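You operate a simulated robot arm through the tools that you are given. There is no shell and no other tool.

You are at the controls of a simulated robot arm. One attempt, no reset.

TASK
Mark skis 59 and 65 out and lock the open bay.
Fine: both sliders at OUT, bar down, then the bolt shot; the other sliders and the skis stay.

It is judged by the outcome, as a careful person would: the job done as asked, and still so three seconds after it is handed in. It fails if anything else is knocked over, pushed out of place, dropped, spilled or broken.

THE ROBOT
A 7-joint arm with a fingered hand, fixed in place. Base frame: the origin is at the foot of the arm, x ahead of it, y to its left, z up. Units: mm, degrees, N and s.
With the tool pointing down near the work surface it reaches from about 100 to 380 mm from the base axis. Its first joint turns from -115.0 to 115.0 degrees. Payload 5 kg.
The TCP is the grasp point between the finger pads, 32 mm short of the fingertips. In the tool frame z runs along the fingers and y along their closing line. The gripper opens to 160 mm. The gripper's body begins 89 mm behind the TCP. The gripper is a hand of 4 fingers: y runs from the thumb to the fingers, the wrist lies at [0, 0, -267] in the tool frame, and closing takes about 1.5 s.
Orientation is told as [roll, pitch, yaw] about the base's x, y, z axes, in that order, counted from this pose: with the fingers straight down and closing along the base's y, the tool's x points along the base's -x, its y along +y and its z along -z.

THE INTERFACE
- The arm moves only by the tool step_arm. Its argument "steps" is a list of rows, each an object of numbers (a shift or turn left out is 0, a gripper value left out holds the last): "x", "y", "z": the shift along the tool's x, y, z in mm; "ax", "ay", "az": the turn, a rotation vector about the tool's x, y, z in degrees. In form: [{"x": .., "y": .., "z": .., "ax": .., "ay": .., "az": ..}, ...]. A call has 1 to 20 rows; each row shifts and turns the commanded pose from where the row before left it, along the tool's axes as they then stand. "jaw" is the finger opening in mm, from 0 to 160, set as the call begins (left out, the last holds). Each row takes 0.2 s and may step no farther than 50 mm and 8.6 degrees from the row before; otherwise, or with a gripper value out of range, the whole call is refused. A pose out of reach is approached as far as the arm can. The call stops where the force on the tool passes 40 N (or 10 N more than at its start, if that is more) or the arm is blocked; 0.2 s more then pass. Each finger travels about 45 mm/s and halts on what it meets, pressing with about 34 N; the grip force reading is that of the motor and also rises with nothing between the fingers. The clock runs only during rows and for 0.2 s after the last one: add rows that do not move to give the fingers time. The reply holds the time, the measured pose of the TCP, the force on the tool along the base axes, the opening and the grip force, in the units named above and with some noise, with the torque about the TCP (base axes, N m) and any sound that the robot's microphone picked up, and new pictures: "pictures" is both (left out), scene, wrist or none.
- Cameras (640 x 400 px; columns grow to the right, rows downward): "scene" is fixed at [219.6, -665.8, 1744]; the picture's right is [-0.03, -1.00, 0.00], its down [-0.88, 0.03, -0.47] and it looks along [0.47, -0.01, -0.88] (base axes); focal length 214 px, centre (320, 200). "wrist" rides on the gripper at [80, -4, -114] in the tool frame; the picture's right is [0.05, 1.00, 0.00], its down [-0.82, 0.04, -0.58] and it looks along [-0.58, 0.03, 0.82] (tool axes); focal length 265 px, centre (320, 200).
- slide_trunk(by): slides the trunk up (or, below 0, down) by that many mm; the arm rides with it, the base frame stays. It gives what a move gives, with no picture.
- curl_fingers(finger1, finger2, finger3, thumb_bend): sets how far each is bent, from 0 (flat) to 100 (curled in); at 30 the hand is open as for a grip, at 70 the pads meet at the TCP. One left out holds its place. A second passes; each finger stops where it meets its share of the squeeze, and holds until it gets a number again. A gripper value or a shape takes the hand back. It gives what a move gives, with no picture; readings hold the bend of each and the force on the fingers (four entries, about 0 where the hand has none), thumb and palm.
- hand_shape(shape): the hand has 4 fingers and takes this shape, open, in about a second: jaw (thumb against the fingers, like two jaws); tri (thumb and two fingers); tip (a fingertip pinch); poke (one finger out to press); point (the index stretched); flat (the hand flat); cup (the hand cupped); fist (a fist). The gripper value then closes the fingers along that shape, each until it touches; the sizes above hold for jaw. It gives what a move gives, with no picture.
- probe_pixels(camera, pixels): for up to 12 pixels [column, row] of the newest picture of that camera ("zoom" is the newest enlarged one), the place [x, y, z] in the base frame of the surface seen there, good to about 2 mm, but the place of the scene camera against the robot may be out by one fixed shift of up to 25 mm in any direction. No time passes.
- inspect(camera, box): a new picture of the part [left, top, right, bottom] of that camera's present view, enlarged. No time passes.
- job_done(): hands the job in; it is judged then, once.

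Unless the task says otherwise, let go and move clear before handing in.

The tools are called after "Call:" as name(argument=value, ...) on one line, values as JSON. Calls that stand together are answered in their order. step_arm: Moves the arm, as the interface text tells. Its arguments: {"type":"object","properties":{"steps":{"type":"array"},"jaw":{"type":"number"},"pictures":{"type":"string","enum":["both","scene","wrist","none"]}},"required":["steps"]} The other tools are called the same way: slide_trunk (by) slides the trunk up or down; hand_shape (shape) gives the hand a shape; curl_fingers (finger1, finger2, finger3, thumb_bend) moves the fingers one by one; probe_pixels (camera, pixels) gives the place of the surface under pixels of a picture; inspect (camera, box) takes an enlarged picture of a part of a camera's view; job_done () hands the job in.

At the start:

```text
time_s: 0.0
tool_pos: [546.1, 493.9, 1434.9]
ee_rot: [0.0, 0.0, 0.0]
contact_force: [0.8, 0.5, -0.5]
ft_torque: [0.01, 0.02, -0.07]
grip_width: 160.0
grasp_force: 0.1
shape: jaw
bend: [30.0, 30.0, 30.0, 30.0]
finger forces: [0.1, 0.0, 0.0, 0.0, 0.1, 0.0]
trunk travel left (down, up): [-750.0, 240.0]
```

scene: 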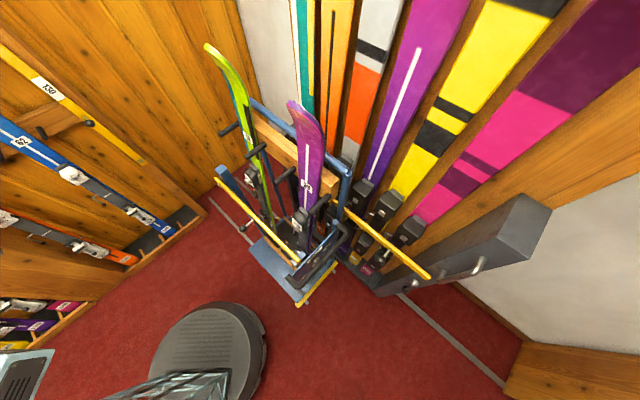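
wrist: 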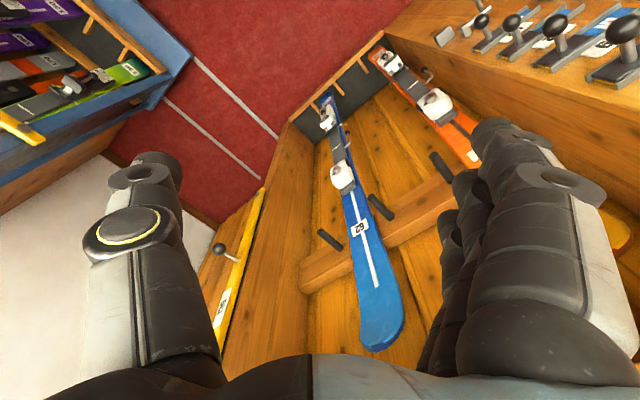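

The scene picture shows ski racks, and the wrist picture shows a slider panel at upper right (about 480-640, 10-80) plus yellow bars at (235,270) and (20,125). I'll enlarge these before moving.

Call:
inspect(camera="wrist", box=[400, 0, 640, 150])

Call:
inspect(camera="wrist", box=[180, 60, 500, 360])

Call:
inspect(camera="scene", box=[0, 40, 220, 360])

Call:
inspect(camera="scene", box=[200, 80, 440, 310])

Call:
inspect(camera="wrist", box=[0, 0, 200, 160])

```text
2.67 times, centred on (520, 75) of wrist
```

zoom: 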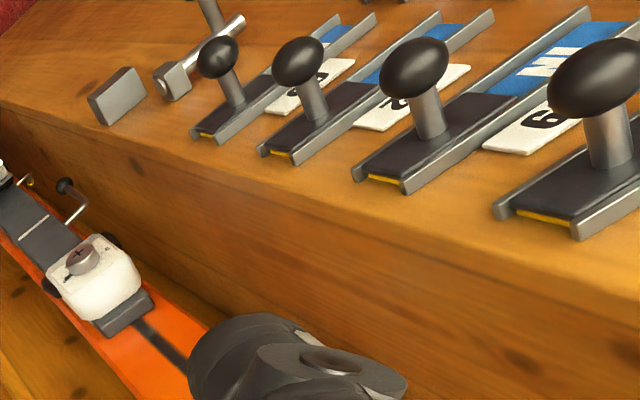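

```text
1.33 times, centred on (340, 210) of wrist
```

zoom: 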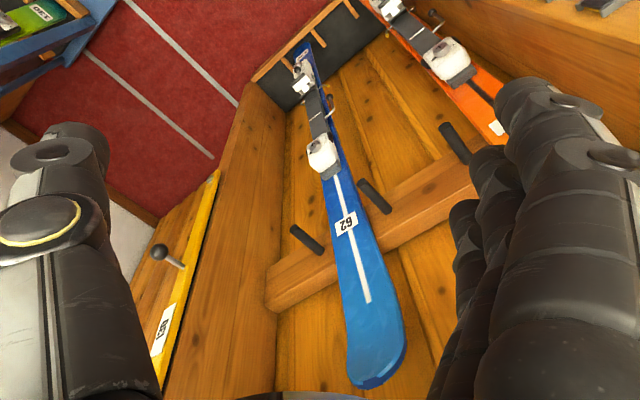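

```text
1.25 times, centred on (110, 200) of scene
```

zoom: 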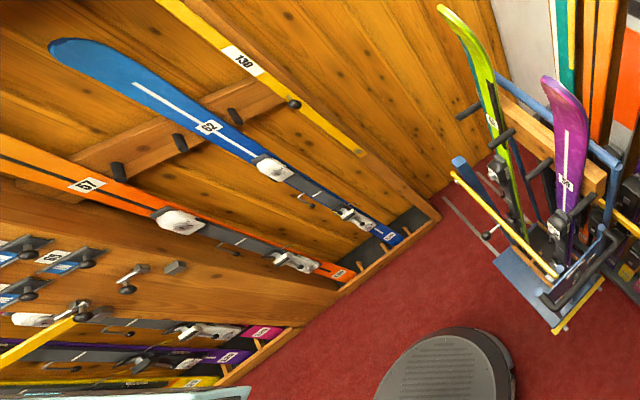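

```text
1.74 times, centred on (320, 195) of scene
```

zoom: 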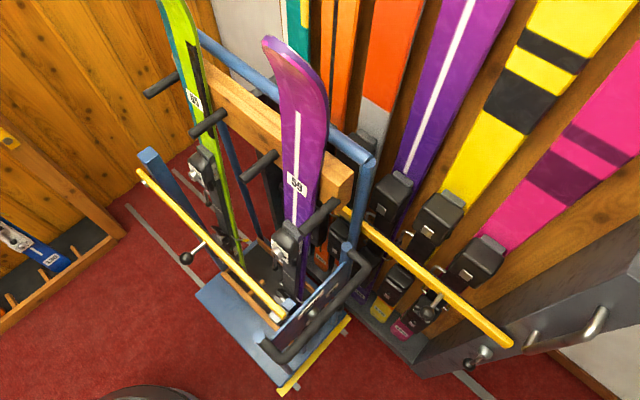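

```text
2.50 times, centred on (100, 80) of wrist
```

zoom: 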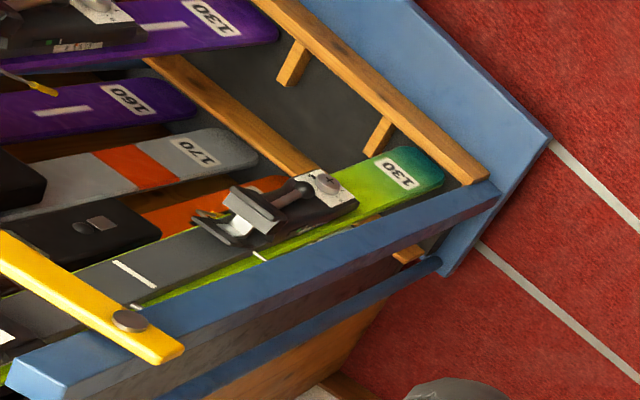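

The slider panel has number labels I can't fully read yet. I'll probe some key points to learn the geometry.

Call:
probe_pixels(camera="wrist", pixels=[[482, 21], [512, 24], [555, 25], [622, 30], [445, 35], [468, 30], [490, 50], [520, 58], [562, 72], [610, 82], [480, 5], [219, 250]])

Call:
probe_pixels(camera="scene", pixels=[[48, 88], [92, 123], [15, 55], [140, 160], [22, 143], [10, 218], [220, 182], [298, 258], [344, 210], [430, 276], [240, 226], [30, 375]])

Call:
inspect(camera="scene", box=[0, 200, 160, 400])

Call:
inspect(camera="scene", box=[220, 100, 360, 200])

Call:
inspect(camera="scene", box=[0, 40, 160, 140])

```text
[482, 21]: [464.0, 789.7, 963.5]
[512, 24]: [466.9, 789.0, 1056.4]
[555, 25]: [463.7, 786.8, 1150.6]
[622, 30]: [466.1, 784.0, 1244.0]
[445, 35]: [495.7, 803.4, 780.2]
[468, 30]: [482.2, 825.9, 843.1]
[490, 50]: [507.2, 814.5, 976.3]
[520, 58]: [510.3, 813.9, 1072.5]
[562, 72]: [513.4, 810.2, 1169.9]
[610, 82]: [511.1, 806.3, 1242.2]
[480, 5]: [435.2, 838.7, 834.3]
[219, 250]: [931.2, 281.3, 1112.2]
```

```text
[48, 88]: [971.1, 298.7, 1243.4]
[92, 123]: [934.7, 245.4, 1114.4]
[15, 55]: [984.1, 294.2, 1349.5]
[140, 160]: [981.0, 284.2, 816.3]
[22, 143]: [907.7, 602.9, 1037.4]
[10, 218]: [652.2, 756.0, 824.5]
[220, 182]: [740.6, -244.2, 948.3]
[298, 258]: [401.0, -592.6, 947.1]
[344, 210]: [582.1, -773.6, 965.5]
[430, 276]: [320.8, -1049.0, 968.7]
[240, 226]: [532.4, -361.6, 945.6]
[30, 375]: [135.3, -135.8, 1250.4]
```

```text
2.00 times, centred on (80, 300) of scene
```

zoom: 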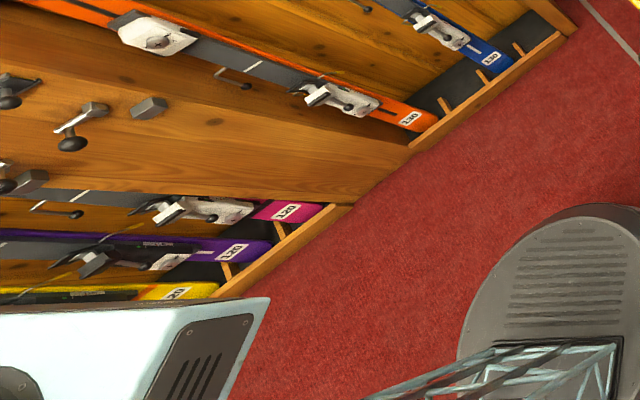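

```text
4.00 times, centred on (290, 150) of scene
```

zoom: 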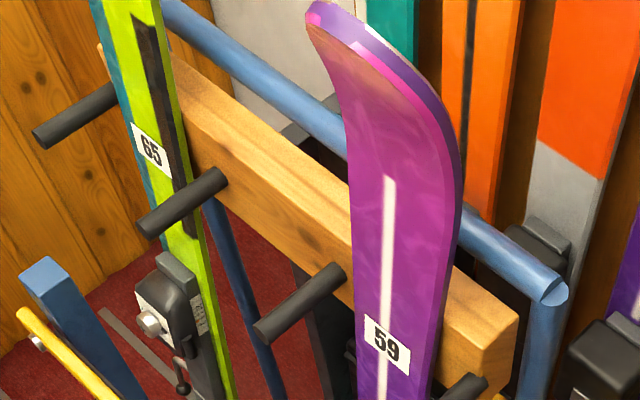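

```text
4.00 times, centred on (80, 90) of scene
```

zoom: 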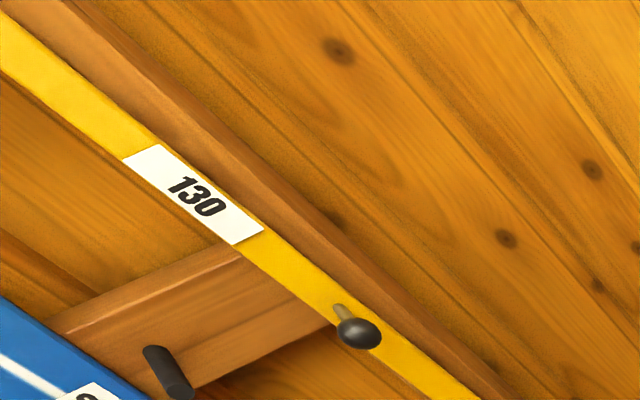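

Skis 59 and 65 are already on the cart, and the bay marked 130 has its bar up at scene (60,95). The sliders sit on a panel near y≈800, so I'll probe its plane to choose an approach.

Call:
probe_pixels(camera="wrist", pixels=[[430, 50], [480, 75], [540, 95], [600, 110], [455, 45], [437, 70], [625, 160], [600, 40], [575, 15], [420, 30], [405, 50], [515, 45]])

Call:
probe_pixels(camera="scene", pixels=[[10, 240], [30, 255], [5, 305], [5, 270], [20, 245], [35, 270], [3, 45], [60, 100], [110, 138], [145, 163], [75, 253], [130, 262]])

Call:
inspect(camera="scene", box=[0, 200, 80, 330])

Call:
inspect(camera="wrist", box=[520, 0, 640, 80])

```text
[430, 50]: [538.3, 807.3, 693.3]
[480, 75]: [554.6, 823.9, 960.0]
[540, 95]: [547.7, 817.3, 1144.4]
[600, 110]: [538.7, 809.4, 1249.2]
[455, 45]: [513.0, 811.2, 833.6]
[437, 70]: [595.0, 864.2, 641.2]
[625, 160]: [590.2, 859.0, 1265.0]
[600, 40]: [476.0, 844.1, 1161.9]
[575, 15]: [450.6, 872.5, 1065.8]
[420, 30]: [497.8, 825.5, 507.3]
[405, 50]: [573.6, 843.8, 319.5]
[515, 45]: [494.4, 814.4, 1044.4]
```

```text
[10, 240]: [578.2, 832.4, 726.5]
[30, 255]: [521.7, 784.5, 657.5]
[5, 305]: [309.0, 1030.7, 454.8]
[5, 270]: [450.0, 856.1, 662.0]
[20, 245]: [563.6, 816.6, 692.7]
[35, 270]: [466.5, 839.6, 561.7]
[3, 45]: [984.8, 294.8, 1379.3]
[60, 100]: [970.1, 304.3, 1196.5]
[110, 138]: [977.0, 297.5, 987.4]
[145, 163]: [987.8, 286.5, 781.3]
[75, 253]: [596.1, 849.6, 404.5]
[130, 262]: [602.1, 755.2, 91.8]
```

```text
3.08 times, centred on (40, 265) of scene
```

zoom: 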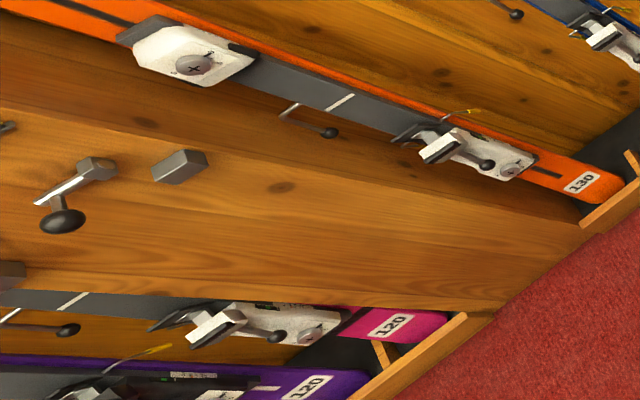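

```text
5.00 times, centred on (580, 40) of wrist
```

zoom: 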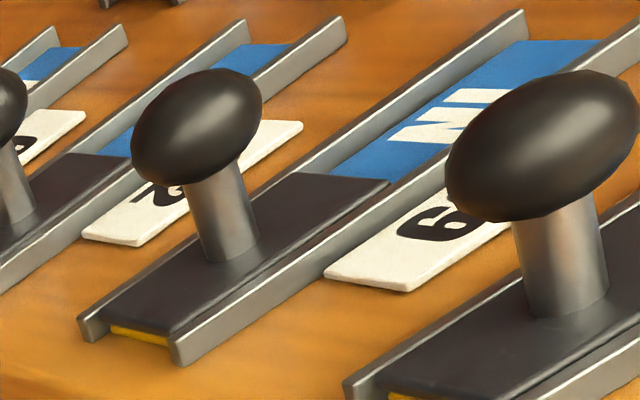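

The post front face faces the robot at about 45° (edge near (530,800)), with IN/OUT slides on it and a bolt around z≈830. I'll turn the hand about its axis so the camera ends up on top, then tip it to face the panel.

Call:
step_arm(steps=[{"az": 8.4}, {"az": 8.4}, {"az": 8.4}, {"az": 8.4}, {"az": 8.4}, {"az": 8.4}, {"az": 8.4}, {"az": 8.4}], pictures="wrist")

```text
time_s: 1.8
tool_pos: [544.9, 494.3, 1434.3]
ee_rot: [0.0, -0.1, -67.4]
contact_force: [0.6, 0.4, -0.8]
ft_torque: [-0.02, -0.01, -0.02]
grip_width: 159.8
grasp_force: 0.0
shape: jaw
bend: [30.0, 30.0, 30.0, 30.0]
finger forces: [0.0, 0.1, 0.0, 0.0, 0.0, 0.0]
trunk travel left (down, up): [-750.0, 240.0]
```

wrist: 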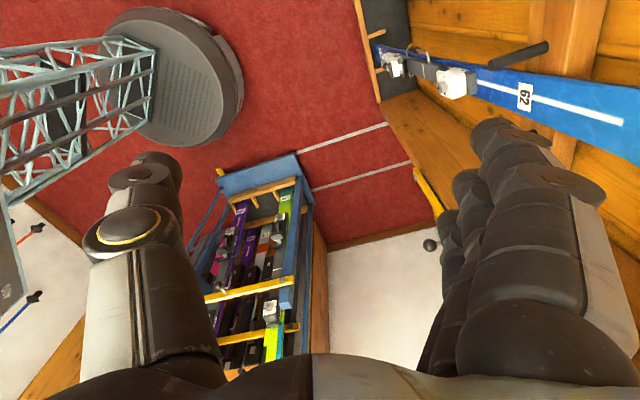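

The view swung round as expected, with no contact. I'll finish the turn to x_tool at 45° azimuth and begin tipping up.

Call:
step_arm(steps=[{"az": 8.45}, {"az": 8.45}, {"az": 8.45}, {"az": 8.45}, {"az": 8.45}, {"az": 8.45}, {"az": 8.45}, {"az": 8.45}], pictures="none")

Call:
step_arm(steps=[{"ay": 8.5}, {"ay": 8.5}, {"ay": 8.5}, {"ay": 8.5}, {"ay": 8.5}], pictures="both")

```text
time_s: 3.6
tool_pos: [544.9, 494.2, 1435.7]
ee_rot: [0.0, 0.1, -134.8]
contact_force: [1.6, 0.4, 0.9]
ft_torque: [0.01, -0.01, 0.0]
grip_width: 160.0
grasp_force: 0.0
shape: jaw
bend: [30.0, 30.0, 30.0, 30.0]
finger forces: [0.0, 0.0, 0.0, 0.0, 0.0, 0.0]
trunk travel left (down, up): [-750.0, 240.0]
```

```text
time_s: 4.8
tool_pos: [545.0, 494.3, 1435.5]
ee_rot: [0.0, 42.6, -134.7]
contact_force: [-0.4, 0.1, -0.3]
ft_torque: [-0.03, -0.01, -0.01]
grip_width: 159.9
grasp_force: 0.1
shape: jaw
bend: [30.0, 30.0, 30.0, 30.0]
finger forces: [0.1, 0.0, 0.1, 0.0, 0.0, 0.1]
trunk travel left (down, up): [-750.0, 240.0]
```

scene: 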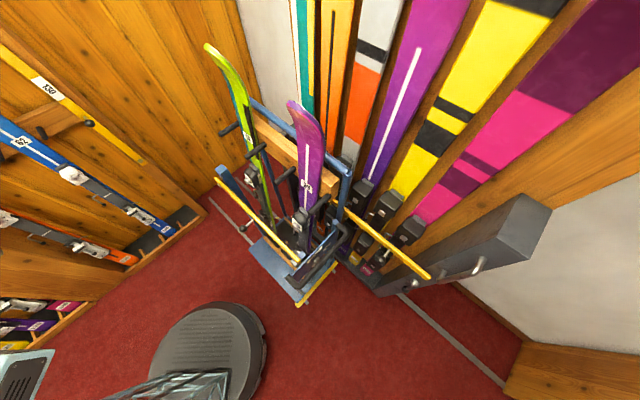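
wrist: 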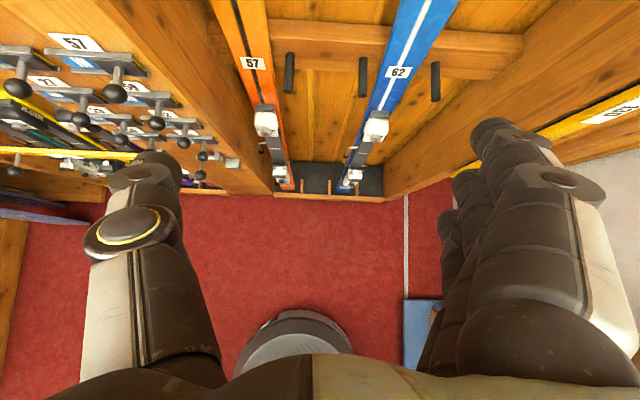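

Now the post at upper left (0-240, 30-180) shows two columns of sliders, and bay 130 on the right has its bar up. I'll zoom in on the sliders.

Call:
inspect(camera="wrist", box=[0, 20, 256, 200])

Call:
inspect(camera="wrist", box=[100, 80, 260, 200])

```text
2.22 times, centred on (128, 110) of wrist
```

zoom: 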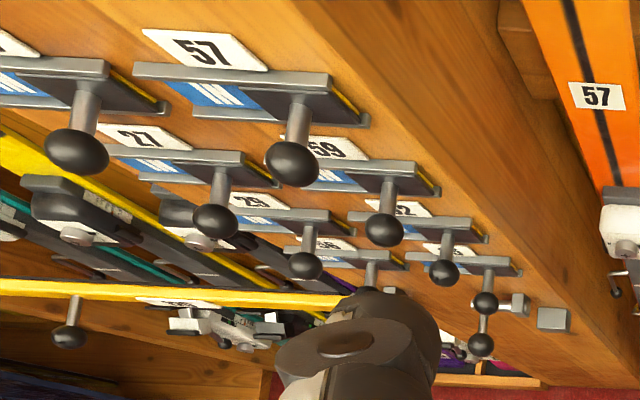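

```text
3.33 times, centred on (180, 140) of wrist
```

zoom: 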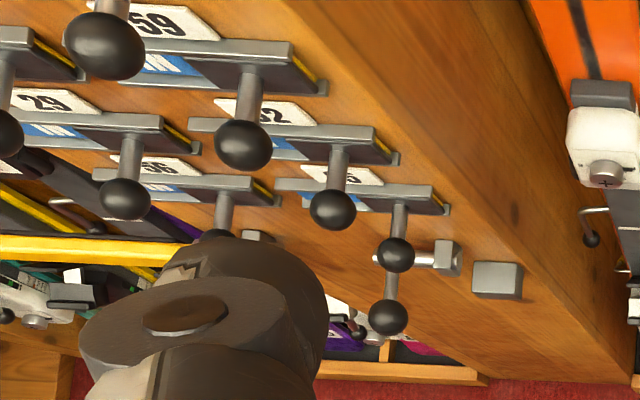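

The right column reads 57, 59, 62, 65 from the top, all showing IN, and skis 57 and 62 are in the rack, so OUT means sliding left to uncover the yellow. I'll level the hand and shift it left to face the panel.

Call:
step_arm(steps=[{"ay": 8.0}, {"ay": 8.0}, {"ay": 8.0}, {"ay": 8.0}, {"ay": 8.0}, {"ay": 7.4}], pictures="none")

Call:
step_arm(steps=[{"y": -40}, {"y": -40}, {"y": -40}, {"y": -40}, {"y": -40}], pictures="both")

```text
time_s: 6.2
tool_pos: [547.4, 495.2, 1433.5]
ee_rot: [-14.6, 90.0, -149.3]
contact_force: [-0.1, 0.7, -0.3]
ft_torque: [-0.01, -0.01, 0.01]
grip_width: 160.2
grasp_force: 0.0
shape: jaw
bend: [30.0, 30.0, 30.0, 30.0]
finger forces: [0.1, 0.0, 0.0, 0.1, 0.1, 0.1]
trunk travel left (down, up): [-750.0, 240.0]
```

```text
time_s: 7.4
tool_pos: [402.3, 637.4, 1434.8]
ee_rot: [32.4, 89.9, -102.3]
contact_force: [-0.6, 0.0, -0.1]
ft_torque: [0.02, -0.01, -0.03]
grip_width: 159.9
grasp_force: 0.0
shape: jaw
bend: [30.0, 30.0, 30.0, 30.0]
finger forces: [0.0, 0.0, 0.0, 0.0, 0.0, 0.0]
trunk travel left (down, up): [-750.0, 240.0]
```

scene: 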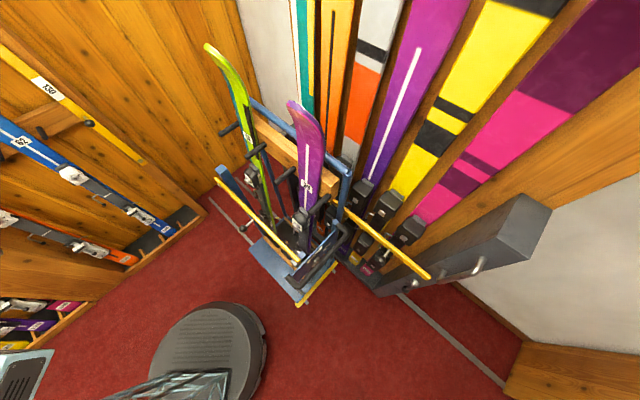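
wrist: 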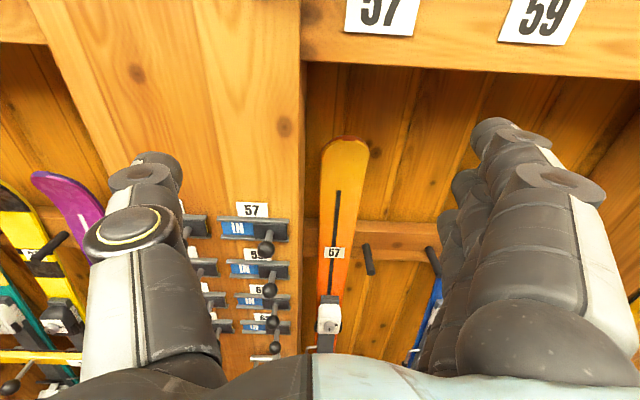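

The hand now faces the panel squarely, and the sliders are at (262,232), (270,268), (270,300), (272,325). I'll lower the trunk to bring the hand level with the 59 slider and look again.

Call:
slide_trunk(by=-200)

Call:
step_arm(steps=[{"y": -10}], pictures="both")

Call:
inspect(camera="wrist", box=[160, 140, 360, 380])

```text
time_s: 9.6
tool_pos: [404.1, 636.3, 1235.8]
ee_rot: [10.1, 89.9, -124.6]
contact_force: [-0.4, 0.0, -0.8]
ft_torque: [-0.02, 0.0, -0.01]
grip_width: 160.1
grasp_force: 0.1
shape: jaw
bend: [30.0, 30.0, 30.0, 30.0]
finger forces: [0.1, 0.1, 0.0, 0.1, 0.0, 0.0]
trunk travel left (down, up): [-550.0, 440.0]
```

```text
time_s: 10.0
tool_pos: [396.3, 642.7, 1234.8]
ee_rot: [7.4, 89.9, -127.2]
contact_force: [0.1, -0.1, -0.3]
ft_torque: [0.01, -0.01, 0.01]
grip_width: 159.9
grasp_force: 0.0
shape: jaw
bend: [30.0, 30.0, 30.0, 30.0]
finger forces: [0.1, 0.0, 0.0, 0.1, 0.0, 0.1]
trunk travel left (down, up): [-550.0, 440.0]
```

scene: 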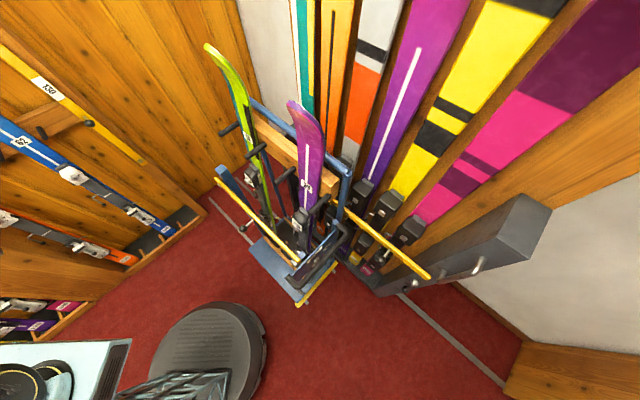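
wrist: 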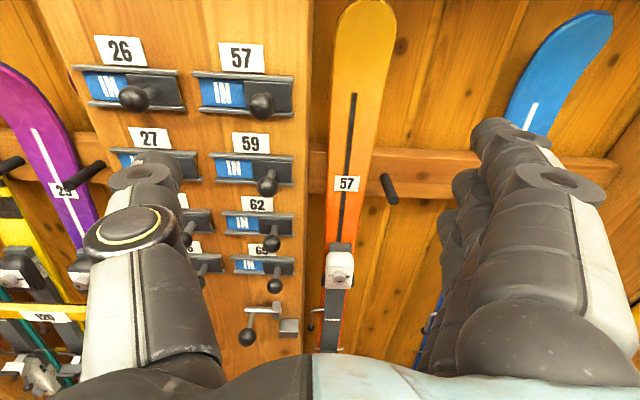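

```text
1.67 times, centred on (260, 260) of wrist
```

zoom: 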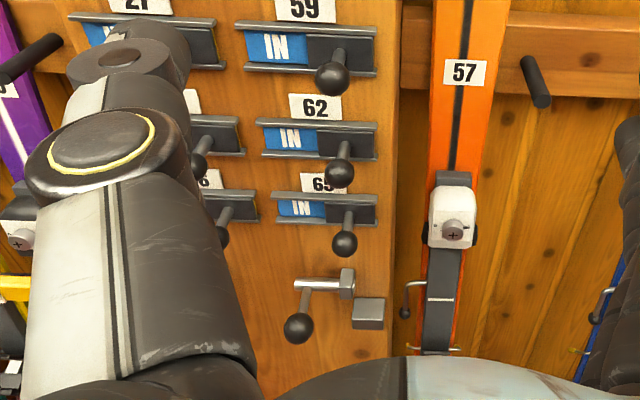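

The labels are clear: 59 at (251,143) and 65 at (262,248), each above its own track. Below them are the bolt (rod near (265,310), knob at (248,337)) and a rest block at (288,327). I'll probe precise positions.

Call:
probe_pixels(camera="wrist", pixels=[[266, 188], [263, 171], [275, 286], [268, 267], [211, 167], [292, 175], [233, 264], [294, 266], [247, 337], [253, 311], [268, 308], [288, 327]])

Call:
probe_pixels(camera="wrist", pixels=[[135, 97], [262, 103], [188, 237], [250, 158], [300, 150], [255, 320], [260, 312], [263, 246], [340, 182], [388, 190], [217, 155], [292, 155]])

```text
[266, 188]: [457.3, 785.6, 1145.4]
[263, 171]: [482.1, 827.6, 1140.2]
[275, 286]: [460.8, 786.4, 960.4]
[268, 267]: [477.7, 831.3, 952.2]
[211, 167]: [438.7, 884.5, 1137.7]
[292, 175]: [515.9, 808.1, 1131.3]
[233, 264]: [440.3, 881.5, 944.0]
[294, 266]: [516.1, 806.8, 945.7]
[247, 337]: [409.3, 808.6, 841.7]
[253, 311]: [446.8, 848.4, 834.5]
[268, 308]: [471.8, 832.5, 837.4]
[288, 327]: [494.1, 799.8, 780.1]
```

```text
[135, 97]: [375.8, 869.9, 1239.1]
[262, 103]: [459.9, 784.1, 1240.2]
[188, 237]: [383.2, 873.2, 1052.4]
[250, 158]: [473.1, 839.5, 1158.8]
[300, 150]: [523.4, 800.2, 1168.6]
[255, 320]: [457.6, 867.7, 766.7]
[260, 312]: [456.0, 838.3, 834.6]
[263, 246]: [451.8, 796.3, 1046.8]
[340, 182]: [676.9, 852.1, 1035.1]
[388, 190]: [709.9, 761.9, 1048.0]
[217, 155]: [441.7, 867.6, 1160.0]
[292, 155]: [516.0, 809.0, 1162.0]
```

Both target knobs sit near lateral v≈-232, at z≈1147 and z≈960, with about 54 mm of travel left to v≈-288. I'll put the hand in the poke shape and see which finger sticks out.

Call:
hand_shape(shape="poke")

Call:
step_arm(steps=[{}], pictures="both")

```text
time_s: 10.9
tool_pos: [397.6, 641.8, 1235.2]
ee_rot: [9.6, 90.0, -125.2]
contact_force: [0.4, -0.5, -0.2]
ft_torque: [-0.02, 0.01, 0.01]
grip_width: 0.0
grasp_force: 0.0
shape: poke
bend: [100.0, 100.0, 100.0, 47.0]
finger forces: [0.0, 0.1, 0.0, 0.1, 0.0, 0.1]
trunk travel left (down, up): [-550.0, 440.0]
```

```text
time_s: 11.3
tool_pos: [396.8, 644.0, 1235.8]
ee_rot: [10.0, 89.9, -124.7]
contact_force: [-0.1, 0.1, 0.2]
ft_torque: [0.05, -0.01, -0.04]
grip_width: 0.0
grasp_force: 0.0
shape: poke
bend: [100.0, 100.0, 100.0, 47.0]
finger forces: [0.0, 0.1, 0.0, 0.0, 0.1, 0.1]
trunk travel left (down, up): [-550.0, 440.0]
```

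scene: 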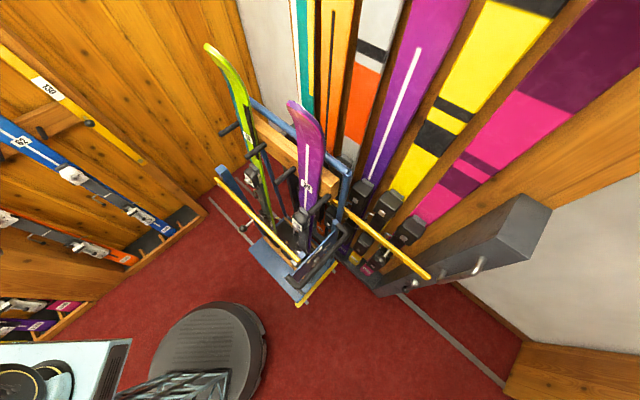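
wrist: 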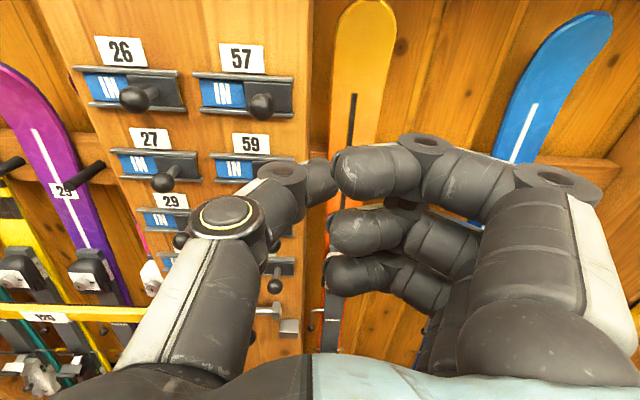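

The poke shape has all fingers curled with the thumb across (300,190), which is not a clean probe. I'll try the point shape instead.

Call:
hand_shape(shape="point")

Call:
step_arm(steps=[{}], pictures="wrist")

```text
time_s: 12.2
tool_pos: [395.5, 642.3, 1235.7]
ee_rot: [9.4, 90.0, -125.2]
contact_force: [0.2, 0.2, -0.1]
ft_torque: [-0.02, -0.01, -0.01]
grip_width: 152.0
grasp_force: 0.1
shape: point
bend: [30.0, 100.0, 100.0, 54.0]
finger forces: [0.0, 0.1, 0.0, 0.0, 0.0, 0.0]
trunk travel left (down, up): [-550.0, 440.0]
```

```text
time_s: 12.6
tool_pos: [395.7, 643.8, 1234.9]
ee_rot: [9.6, 89.9, -125.0]
contact_force: [-0.3, 0.0, -1.0]
ft_torque: [-0.01, -0.04, 0.01]
grip_width: 152.3
grasp_force: 0.2
shape: point
bend: [30.0, 100.0, 100.0, 54.0]
finger forces: [0.1, 0.1, 0.0, 0.1, 0.0, 0.0]
trunk travel left (down, up): [-550.0, 440.0]
```

wrist: 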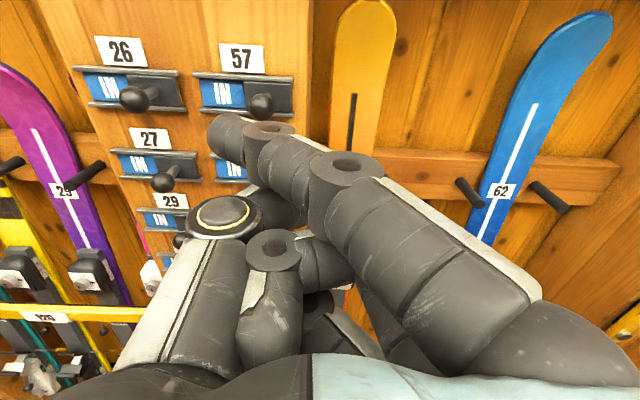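

In the point shape the index crosses over to the left at (240,135). I'll go back to jaw, keep the fingers straight on the right, and fold the thumb and lower fingers in.

Call:
hand_shape(shape="jaw")

Call:
curl_fingers(finger1=30, finger2=100, finger3=100, thumb_bend=80)

Call:
step_arm(steps=[{}], pictures="wrist")

```text
time_s: 13.5
tool_pos: [396.1, 643.3, 1235.5]
ee_rot: [9.3, 89.9, -125.6]
contact_force: [0.7, 0.4, -0.7]
ft_torque: [-0.02, -0.02, 0.02]
grip_width: 159.8
grasp_force: 0.0
shape: jaw
bend: [30.0, 30.0, 30.0, 30.0]
finger forces: [0.0, 0.0, 0.0, 0.0, 0.1, 0.1]
trunk travel left (down, up): [-550.0, 440.0]
```

```text
time_s: 14.5
tool_pos: [395.9, 642.8, 1235.1]
ee_rot: [9.5, 90.0, -125.2]
contact_force: [0.6, 0.3, -0.6]
ft_torque: [0.01, -0.02, -0.02]
grip_width: 86.0
grasp_force: 0.0
shape: fingers
bend: [30.0, 77.0, 100.0, 75.0]
finger forces: [0.1, 0.0, 0.0, 0.1, 0.0, 0.0]
trunk travel left (down, up): [-550.0, 440.0]
```

```text
time_s: 14.9
tool_pos: [395.5, 641.8, 1235.6]
ee_rot: [9.6, 89.9, -125.0]
contact_force: [0.8, 0.1, -0.2]
ft_torque: [0.03, 0.0, 0.01]
grip_width: 85.7
grasp_force: 0.1
shape: fingers
bend: [30.0, 77.0, 100.0, 75.0]
finger forces: [0.0, 0.1, 0.1, 0.0, 0.0, 0.1]
trunk travel left (down, up): [-550.0, 440.0]
```

wrist: 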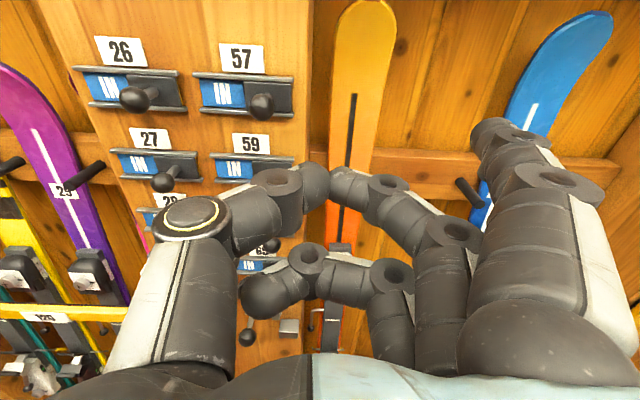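

The jaw-based fold makes the thumb collide with the middle finger, so that's no use. I'd rather pinch a knob from above and below with a rolled hand, so I'll check what the tip shape looks like.

Call:
hand_shape(shape="tip")

Call:
step_arm(steps=[{}], pictures="wrist")

```text
time_s: 15.8
tool_pos: [395.5, 642.8, 1235.6]
ee_rot: [9.4, 90.0, -125.4]
contact_force: [-0.2, 0.8, -0.1]
ft_torque: [0.0, 0.03, -0.02]
grip_width: 159.9
grasp_force: 0.0
shape: tip
bend: [1.0, 30.0, 1.0, 30.0]
finger forces: [0.1, 0.1, 0.1, 0.0, 0.0, 0.0]
trunk travel left (down, up): [-550.0, 440.0]
```

```text
time_s: 16.2
tool_pos: [394.9, 642.3, 1236.0]
ee_rot: [9.6, 89.9, -125.1]
contact_force: [1.1, 0.0, -0.8]
ft_torque: [0.0, 0.01, -0.03]
grip_width: 159.9
grasp_force: 0.1
shape: tip
bend: [1.0, 30.0, 1.0, 30.0]
finger forces: [0.0, 0.0, 0.0, 0.0, 0.0, 0.0]
trunk travel left (down, up): [-550.0, 440.0]
```

wrist: 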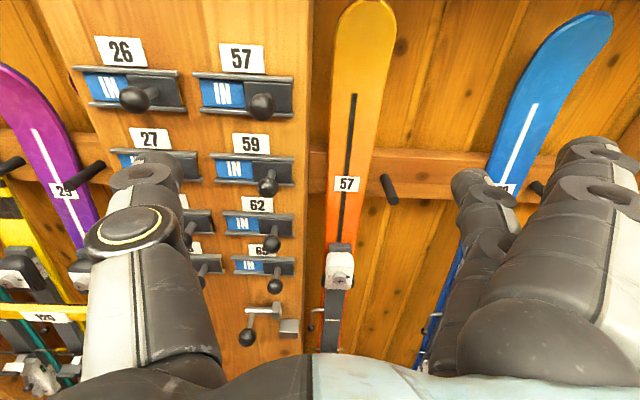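

The tip shape splays the other two fingers outward, which risks hitting neighbouring knobs. A fully closed jaw rolled 90° makes a flat-sided cluster that can push a knob sideways, so I'll close and roll with the camera to the left.

Call:
hand_shape(shape="jaw")

Call:
step_arm(jaw=0, steps=[{"az": -8.2}, {"az": -8.2}, {"az": -8.2}, {"az": -8.2}, {"az": -8.2}, {"az": -8.2}, {"az": -8.2}, {"az": -8.2}, {"az": -8.2}, {"az": -8.2}, {"az": -8.0}], pictures="both")

```text
time_s: 17.1
tool_pos: [396.1, 642.3, 1234.8]
ee_rot: [9.3, 89.8, -125.2]
contact_force: [-0.1, -1.3, 0.1]
ft_torque: [-0.01, 0.01, -0.02]
grip_width: 160.1
grasp_force: 0.0
shape: jaw
bend: [30.0, 30.0, 30.0, 30.0]
finger forces: [0.0, 0.1, 0.0, 0.1, 0.0, 0.0]
trunk travel left (down, up): [-550.0, 440.0]
```

```text
time_s: 19.5
tool_pos: [397.0, 641.7, 1234.8]
ee_rot: [89.9, -0.2, -44.8]
contact_force: [-0.5, -0.1, 0.9]
ft_torque: [-0.02, 0.03, -0.03]
grip_width: 0.0
grasp_force: 33.9
shape: jaw
bend: [70.0, 63.0, 70.0, 67.0]
finger forces: [0.0, 0.0, 0.0, 0.0, 0.0, 0.1]
trunk travel left (down, up): [-550.0, 440.0]
```

scene: 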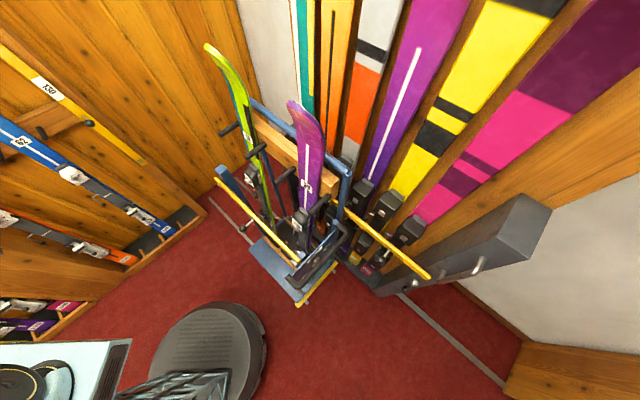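
wrist: 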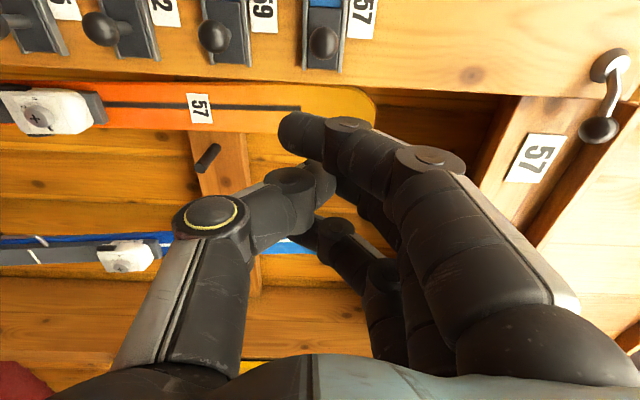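

The hand rolled cleanly; image right is now up, and the index (300,130) is the leading side toward the knobs. I'll probe the index surface to get its offset from the TCP.

Call:
probe_pixels(camera="wrist", pixels=[[290, 128], [300, 115], [330, 130], [300, 148], [340, 117], [380, 140], [322, 40], [213, 38], [101, 28], [18, 22], [318, 175], [420, 155]])

```text
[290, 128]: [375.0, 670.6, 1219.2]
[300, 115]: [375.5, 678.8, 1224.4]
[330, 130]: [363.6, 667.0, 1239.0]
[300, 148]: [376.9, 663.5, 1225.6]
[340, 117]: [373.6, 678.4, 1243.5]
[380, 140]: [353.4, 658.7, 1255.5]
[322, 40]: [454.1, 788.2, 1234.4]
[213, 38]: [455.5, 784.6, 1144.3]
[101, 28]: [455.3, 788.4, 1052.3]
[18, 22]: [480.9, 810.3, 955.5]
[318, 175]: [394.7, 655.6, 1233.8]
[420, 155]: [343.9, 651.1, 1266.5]
```

The index's left face lies 42 mm left of the TCP and the tips reach about 15 mm past it. I'll step right a bit, lower the trunk to the 59 row, and move in beside the knob.

Call:
step_arm(steps=[{"x": -18}], pictures="none")

Call:
slide_trunk(by=-88)

Call:
step_arm(steps=[{"z": 25}, {"z": 25}, {"z": 25}, {"z": 25}], pictures="wrist")

```text
time_s: 19.9
tool_pos: [408.3, 628.8, 1234.9]
ee_rot: [89.9, 0.0, -44.8]
contact_force: [-0.4, 0.1, 0.4]
ft_torque: [-0.03, 0.0, 0.02]
grip_width: 0.0
grasp_force: 33.8
shape: jaw
bend: [70.0, 63.0, 70.0, 67.0]
finger forces: [0.1, 0.0, 0.0, 0.0, 0.0, 0.0]
trunk travel left (down, up): [-550.0, 440.0]
```

```text
time_s: 21.1
tool_pos: [408.9, 630.3, 1147.4]
ee_rot: [90.0, -0.1, -44.8]
contact_force: [-1.2, 0.5, -0.8]
ft_torque: [0.0, 0.0, 0.02]
grip_width: 0.2
grasp_force: 34.5
shape: jaw
bend: [70.0, 63.0, 70.0, 67.0]
finger forces: [0.0, 0.0, 0.0, 0.0, 0.0, 0.0]
trunk travel left (down, up): [-462.0, 528.0]
```

```text
time_s: 22.1
tool_pos: [478.9, 701.1, 1146.9]
ee_rot: [89.9, -0.1, -44.8]
contact_force: [0.5, -0.2, -0.3]
ft_torque: [-0.02, 0.01, 0.0]
grip_width: 0.0
grasp_force: 34.6
shape: jaw
bend: [70.0, 63.0, 70.0, 67.0]
finger forces: [0.0, 0.1, 0.0, 0.1, 0.1, 0.1]
trunk travel left (down, up): [-462.0, 528.0]
```

wrist: 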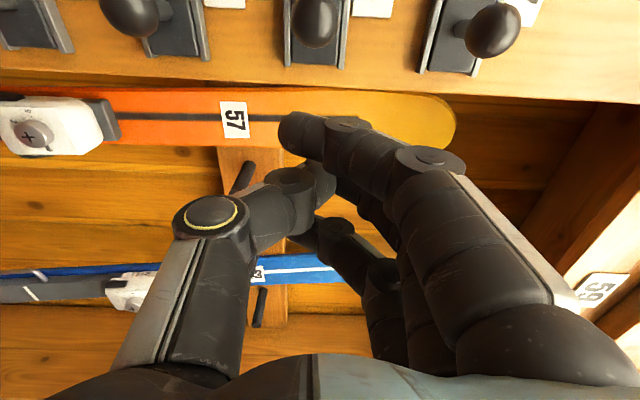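

The 59 knob is at (317,20), level with the fingertip column and just to its left. I'll advance the last 54 mm, staying to the right of the knob.

Call:
step_arm(steps=[{"z": 18}, {"z": 18}, {"z": 18}], pictures="wrist")

```text
time_s: 22.9
tool_pos: [516.9, 739.2, 1146.8]
ee_rot: [90.0, 0.0, -44.7]
contact_force: [0.4, 0.1, -0.6]
ft_torque: [-0.03, 0.01, -0.01]
grip_width: 0.1
grasp_force: 33.6
shape: jaw
bend: [70.0, 63.0, 70.0, 67.0]
finger forces: [0.0, 0.0, 0.0, 0.0, 0.0, 0.0]
trunk travel left (down, up): [-462.0, 528.0]
```

wrist: 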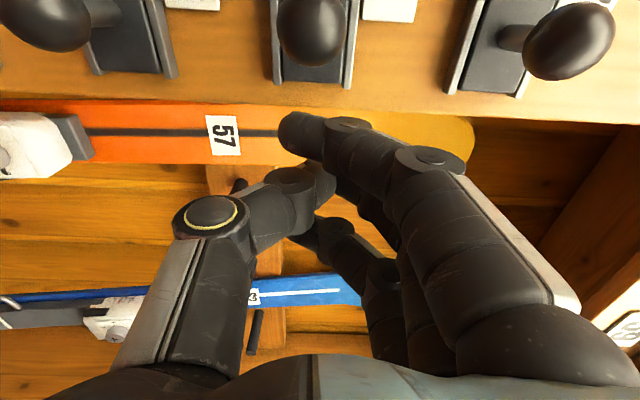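

The knob (312,30) and the index top edge (300,112) are aligned with a gap of about 20 mm. I'll push left in small steps and watch the force.

Call:
step_arm(steps=[{"x": 8}, {"x": 8}, {"x": 6}, {"x": 6}, {"x": 6}], pictures="wrist")

```text
time_s: 24.1
tool_pos: [491.6, 762.8, 1145.6]
ee_rot: [89.9, 0.0, -44.8]
contact_force: [-0.4, 0.3, 0.1]
ft_torque: [-0.04, -0.03, -0.01]
grip_width: 0.2
grasp_force: 34.0
shape: jaw
bend: [70.0, 63.0, 70.0, 67.0]
finger forces: [0.1, 0.0, 0.1, 0.0, 0.0, 0.1]
trunk travel left (down, up): [-462.0, 528.0]
```

wrist: 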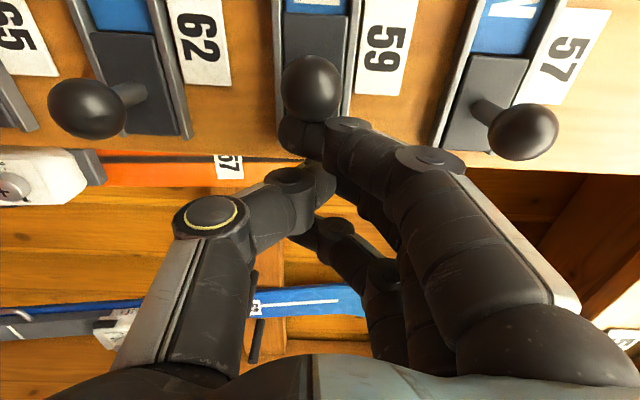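

The 59 slide boundary (row 15) sits further left than its neighbours' line would put it, so the slide is moving with little force. I'll keep pushing toward its end stop.

Call:
step_arm(steps=[{"x": 7}, {"x": 7}, {"x": 7}, {"x": 6}, {"x": 5}], pictures="wrist")

```text
time_s: 25.3
tool_pos: [469.6, 786.2, 1145.7]
ee_rot: [89.9, 0.0, -44.7]
contact_force: [-0.2, -0.2, -1.2]
ft_torque: [-0.03, 0.0, 0.0]
grip_width: 0.0
grasp_force: 34.0
shape: jaw
bend: [70.0, 63.0, 70.0, 67.0]
finger forces: [0.1, 0.1, 0.0, 0.1, 0.1, 0.0]
trunk travel left (down, up): [-462.0, 528.0]
```

wrist: 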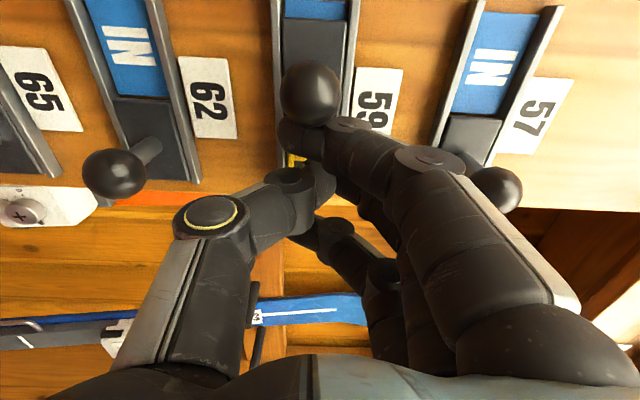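

The yellow is showing at (295,165), with a thin strip of blue left at (312,8). I'll continue in smaller steps to the stop.

Call:
step_arm(steps=[{"x": 3}, {"x": 3}, {"x": 2}, {"x": 2}], pictures="wrist")

```text
time_s: 26.3
tool_pos: [463.1, 792.7, 1146.3]
ee_rot: [89.9, 0.0, -44.8]
contact_force: [1.4, -1.0, 0.1]
ft_torque: [0.02, -0.01, 0.01]
grip_width: 0.1
grasp_force: 34.1
shape: jaw
bend: [70.0, 63.0, 70.0, 67.0]
finger forces: [1.6, 0.0, 0.0, 0.0, 0.0, 0.1]
trunk travel left (down, up): [-462.0, 528.0]
```

wrist: 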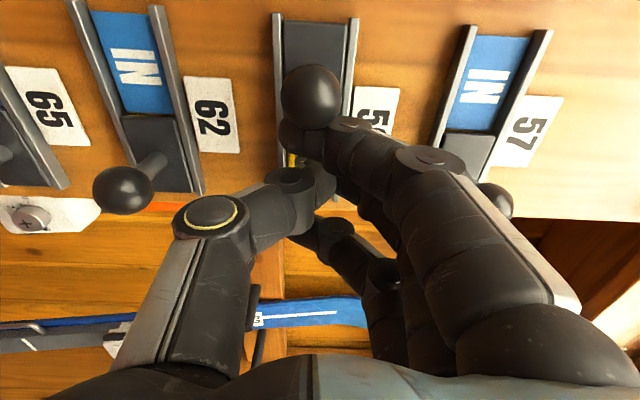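

The slide now reaches the left end of the track (row 20) and finger force has begun to rise (1.6 N). One more small nudge will confirm the stop.

Call:
step_arm(steps=[{"x": 1.5}, {"x": 1.5}], pictures="none")

Call:
step_arm(steps=[{"x": -12}, {"x": -12}, {"x": -12}, {"x": -12}], pictures="wrist")

```text
time_s: 26.9
tool_pos: [462.4, 793.3, 1146.5]
ee_rot: [89.8, 0.0, -44.9]
contact_force: [4.2, -4.4, -1.0]
ft_torque: [-0.03, -0.03, -0.06]
grip_width: 0.0
grasp_force: 33.6
shape: jaw
bend: [70.0, 63.0, 70.0, 67.0]
finger forces: [5.9, 0.0, 0.0, 0.0, 0.1, 0.0]
trunk travel left (down, up): [-462.0, 528.0]
```

```text
time_s: 27.9
tool_pos: [495.4, 760.8, 1146.8]
ee_rot: [89.9, 0.1, -44.8]
contact_force: [-0.2, -0.3, 0.2]
ft_torque: [0.01, 0.02, 0.02]
grip_width: 0.0
grasp_force: 34.4
shape: jaw
bend: [70.0, 63.0, 70.0, 67.0]
finger forces: [0.0, 0.0, 0.0, 0.0, 0.0, 0.0]
trunk travel left (down, up): [-462.0, 528.0]
```

wrist: 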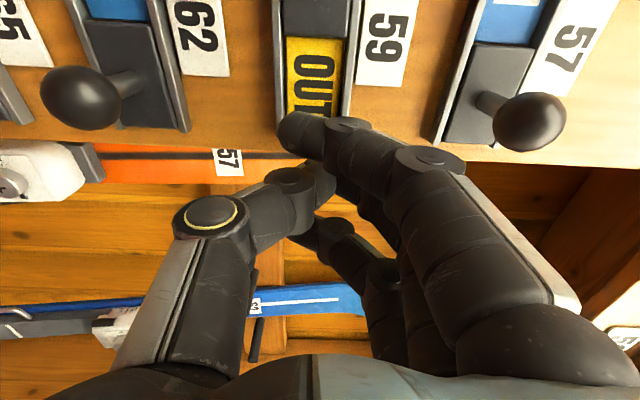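

OUT now shows for 59 at (313,80), with 62 and 57 undisturbed. I'll back off, lower to the 65 row (z≈960) and move in beside its knob.

Call:
step_arm(steps=[{"z": -25, "x": -5}, {"z": -25, "x": -5}], pictures="none")

Call:
slide_trunk(by=-187)

Call:
step_arm(steps=[{"x": -5}], pictures="wrist")

```text
time_s: 28.5
tool_pos: [467.0, 716.1, 1147.0]
ee_rot: [89.9, 0.0, -44.7]
contact_force: [-0.2, 0.5, -0.2]
ft_torque: [0.01, -0.02, 0.02]
grip_width: 0.0
grasp_force: 33.7
shape: jaw
bend: [70.0, 63.0, 70.0, 67.0]
finger forces: [0.0, 0.1, 0.0, 0.1, 0.1, 0.0]
trunk travel left (down, up): [-462.0, 528.0]
```

```text
time_s: 30.6
tool_pos: [466.6, 716.1, 958.8]
ee_rot: [89.9, 0.0, -44.8]
contact_force: [0.7, 0.2, -0.3]
ft_torque: [0.01, -0.02, 0.02]
grip_width: 0.0
grasp_force: 34.8
shape: jaw
bend: [70.0, 63.0, 70.0, 67.0]
finger forces: [0.0, 0.0, 0.1, 0.0, 0.0, 0.0]
trunk travel left (down, up): [-275.0, 715.0]
```

```text
time_s: 31.0
tool_pos: [470.5, 713.6, 959.6]
ee_rot: [89.9, 0.0, -44.8]
contact_force: [1.1, 0.2, -0.2]
ft_torque: [0.01, 0.0, 0.0]
grip_width: 0.3
grasp_force: 34.4
shape: jaw
bend: [70.0, 63.0, 70.0, 67.0]
finger forces: [0.1, 0.0, 0.0, 0.0, 0.1, 0.0]
trunk travel left (down, up): [-275.0, 715.0]
```

wrist: 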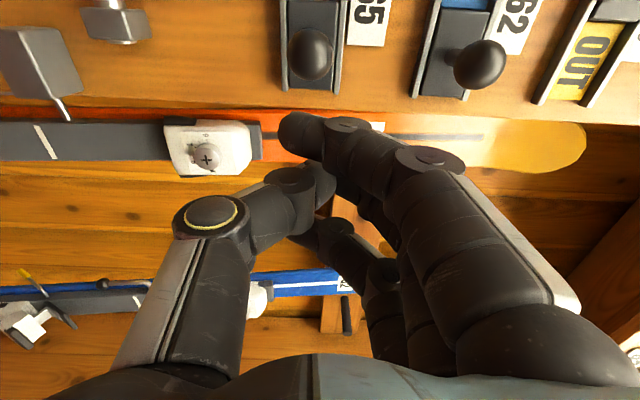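

The 65 knob is at (310,52), directly left of the fingertips, with its label at (370,20). I'll shift right for clearance, move in, and push left.

Call:
step_arm(steps=[{"x": -14}, {"z": 17}, {"z": 17}, {"z": 17}], pictures="wrist")

Call:
step_arm(steps=[{"x": 8}, {"x": 8}, {"x": 6}, {"x": 6}, {"x": 6}, {"x": 6}, {"x": 6}, {"x": 6}, {"x": 6}, {"x": 5}, {"x": 5}], pictures="wrist")

```text
time_s: 32.0
tool_pos: [515.7, 739.5, 959.4]
ee_rot: [89.9, 0.0, -44.8]
contact_force: [-0.4, 0.2, 0.6]
ft_torque: [0.0, 0.03, 0.02]
grip_width: 0.1
grasp_force: 33.9
shape: jaw
bend: [70.0, 63.0, 70.0, 67.0]
finger forces: [0.0, 0.1, 0.1, 0.0, 0.0, 0.0]
trunk travel left (down, up): [-275.0, 715.0]
```

wrist: 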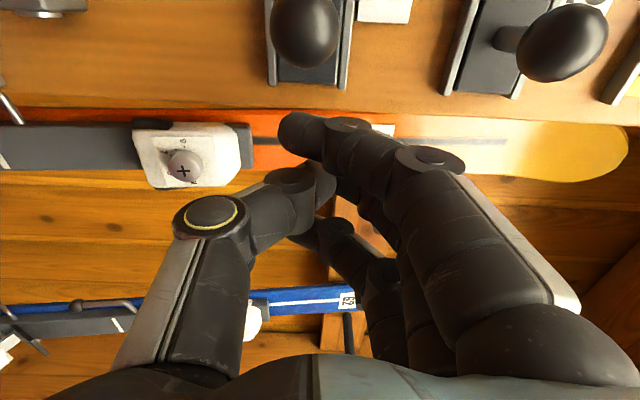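

```text
time_s: 34.4
tool_pos: [467.2, 788.6, 959.2]
ee_rot: [89.8, 0.1, -44.6]
contact_force: [0.5, 0.4, 0.6]
ft_torque: [-0.02, -0.01, -0.06]
grip_width: 0.0
grasp_force: 34.2
shape: jaw
bend: [70.0, 63.0, 70.0, 67.0]
finger forces: [0.2, 0.0, 0.0, 0.0, 0.1, 0.0]
trunk travel left (down, up): [-275.0, 715.0]
```

wrist: 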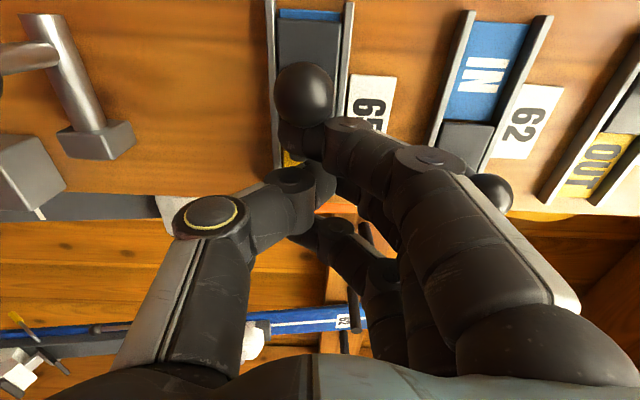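

Only a sliver of blue remains at (310,15) on the 65 track. I'll finish with small steps to the stop, then back off.

Call:
step_arm(steps=[{"x": 3}, {"x": 2}, {"x": 2}, {"x": 1.5}, {"x": 1}], pictures="none")

Call:
step_arm(steps=[{"x": -12}, {"x": -12}, {"x": -12}, {"x": -12}, {"x": -12, "z": -20}, {"z": -40}, {"z": -40}], pictures="both")

```text
time_s: 35.6
tool_pos: [462.1, 794.2, 958.5]
ee_rot: [89.9, 0.1, -44.9]
contact_force: [5.2, -4.0, -0.2]
ft_torque: [0.02, -0.02, -0.05]
grip_width: 0.2
grasp_force: 33.9
shape: jaw
bend: [70.0, 63.0, 70.0, 67.0]
finger forces: [5.6, 0.0, 0.0, 0.1, 0.0, 0.0]
trunk travel left (down, up): [-275.0, 715.0]
```

```text
time_s: 37.2
tool_pos: [434.2, 681.8, 959.5]
ee_rot: [89.9, 0.0, -44.8]
contact_force: [-0.6, -0.6, 0.4]
ft_torque: [-0.01, -0.03, 0.01]
grip_width: 0.0
grasp_force: 34.1
shape: jaw
bend: [70.0, 63.0, 70.0, 67.0]
finger forces: [0.0, 0.1, 0.0, 0.1, 0.0, 0.0]
trunk travel left (down, up): [-275.0, 715.0]
```

scene: 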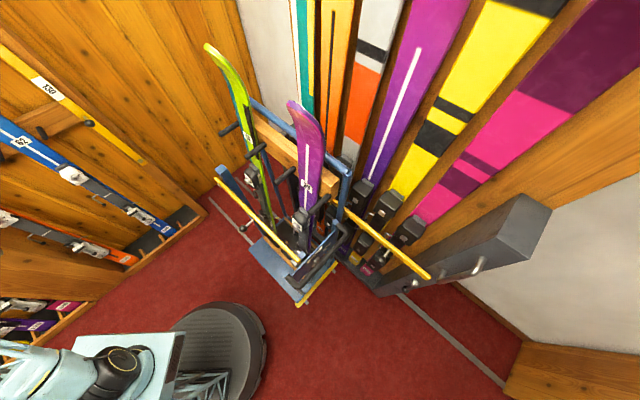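
wrist: 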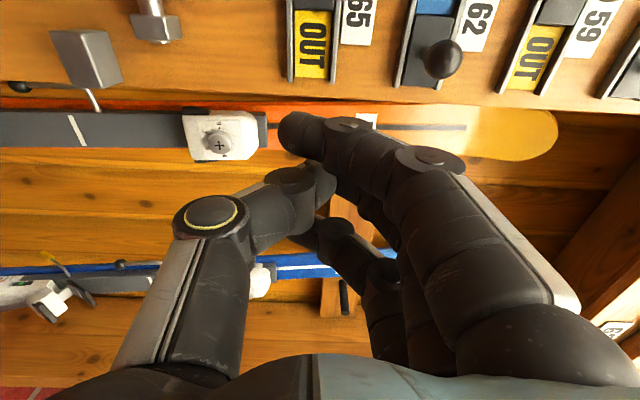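

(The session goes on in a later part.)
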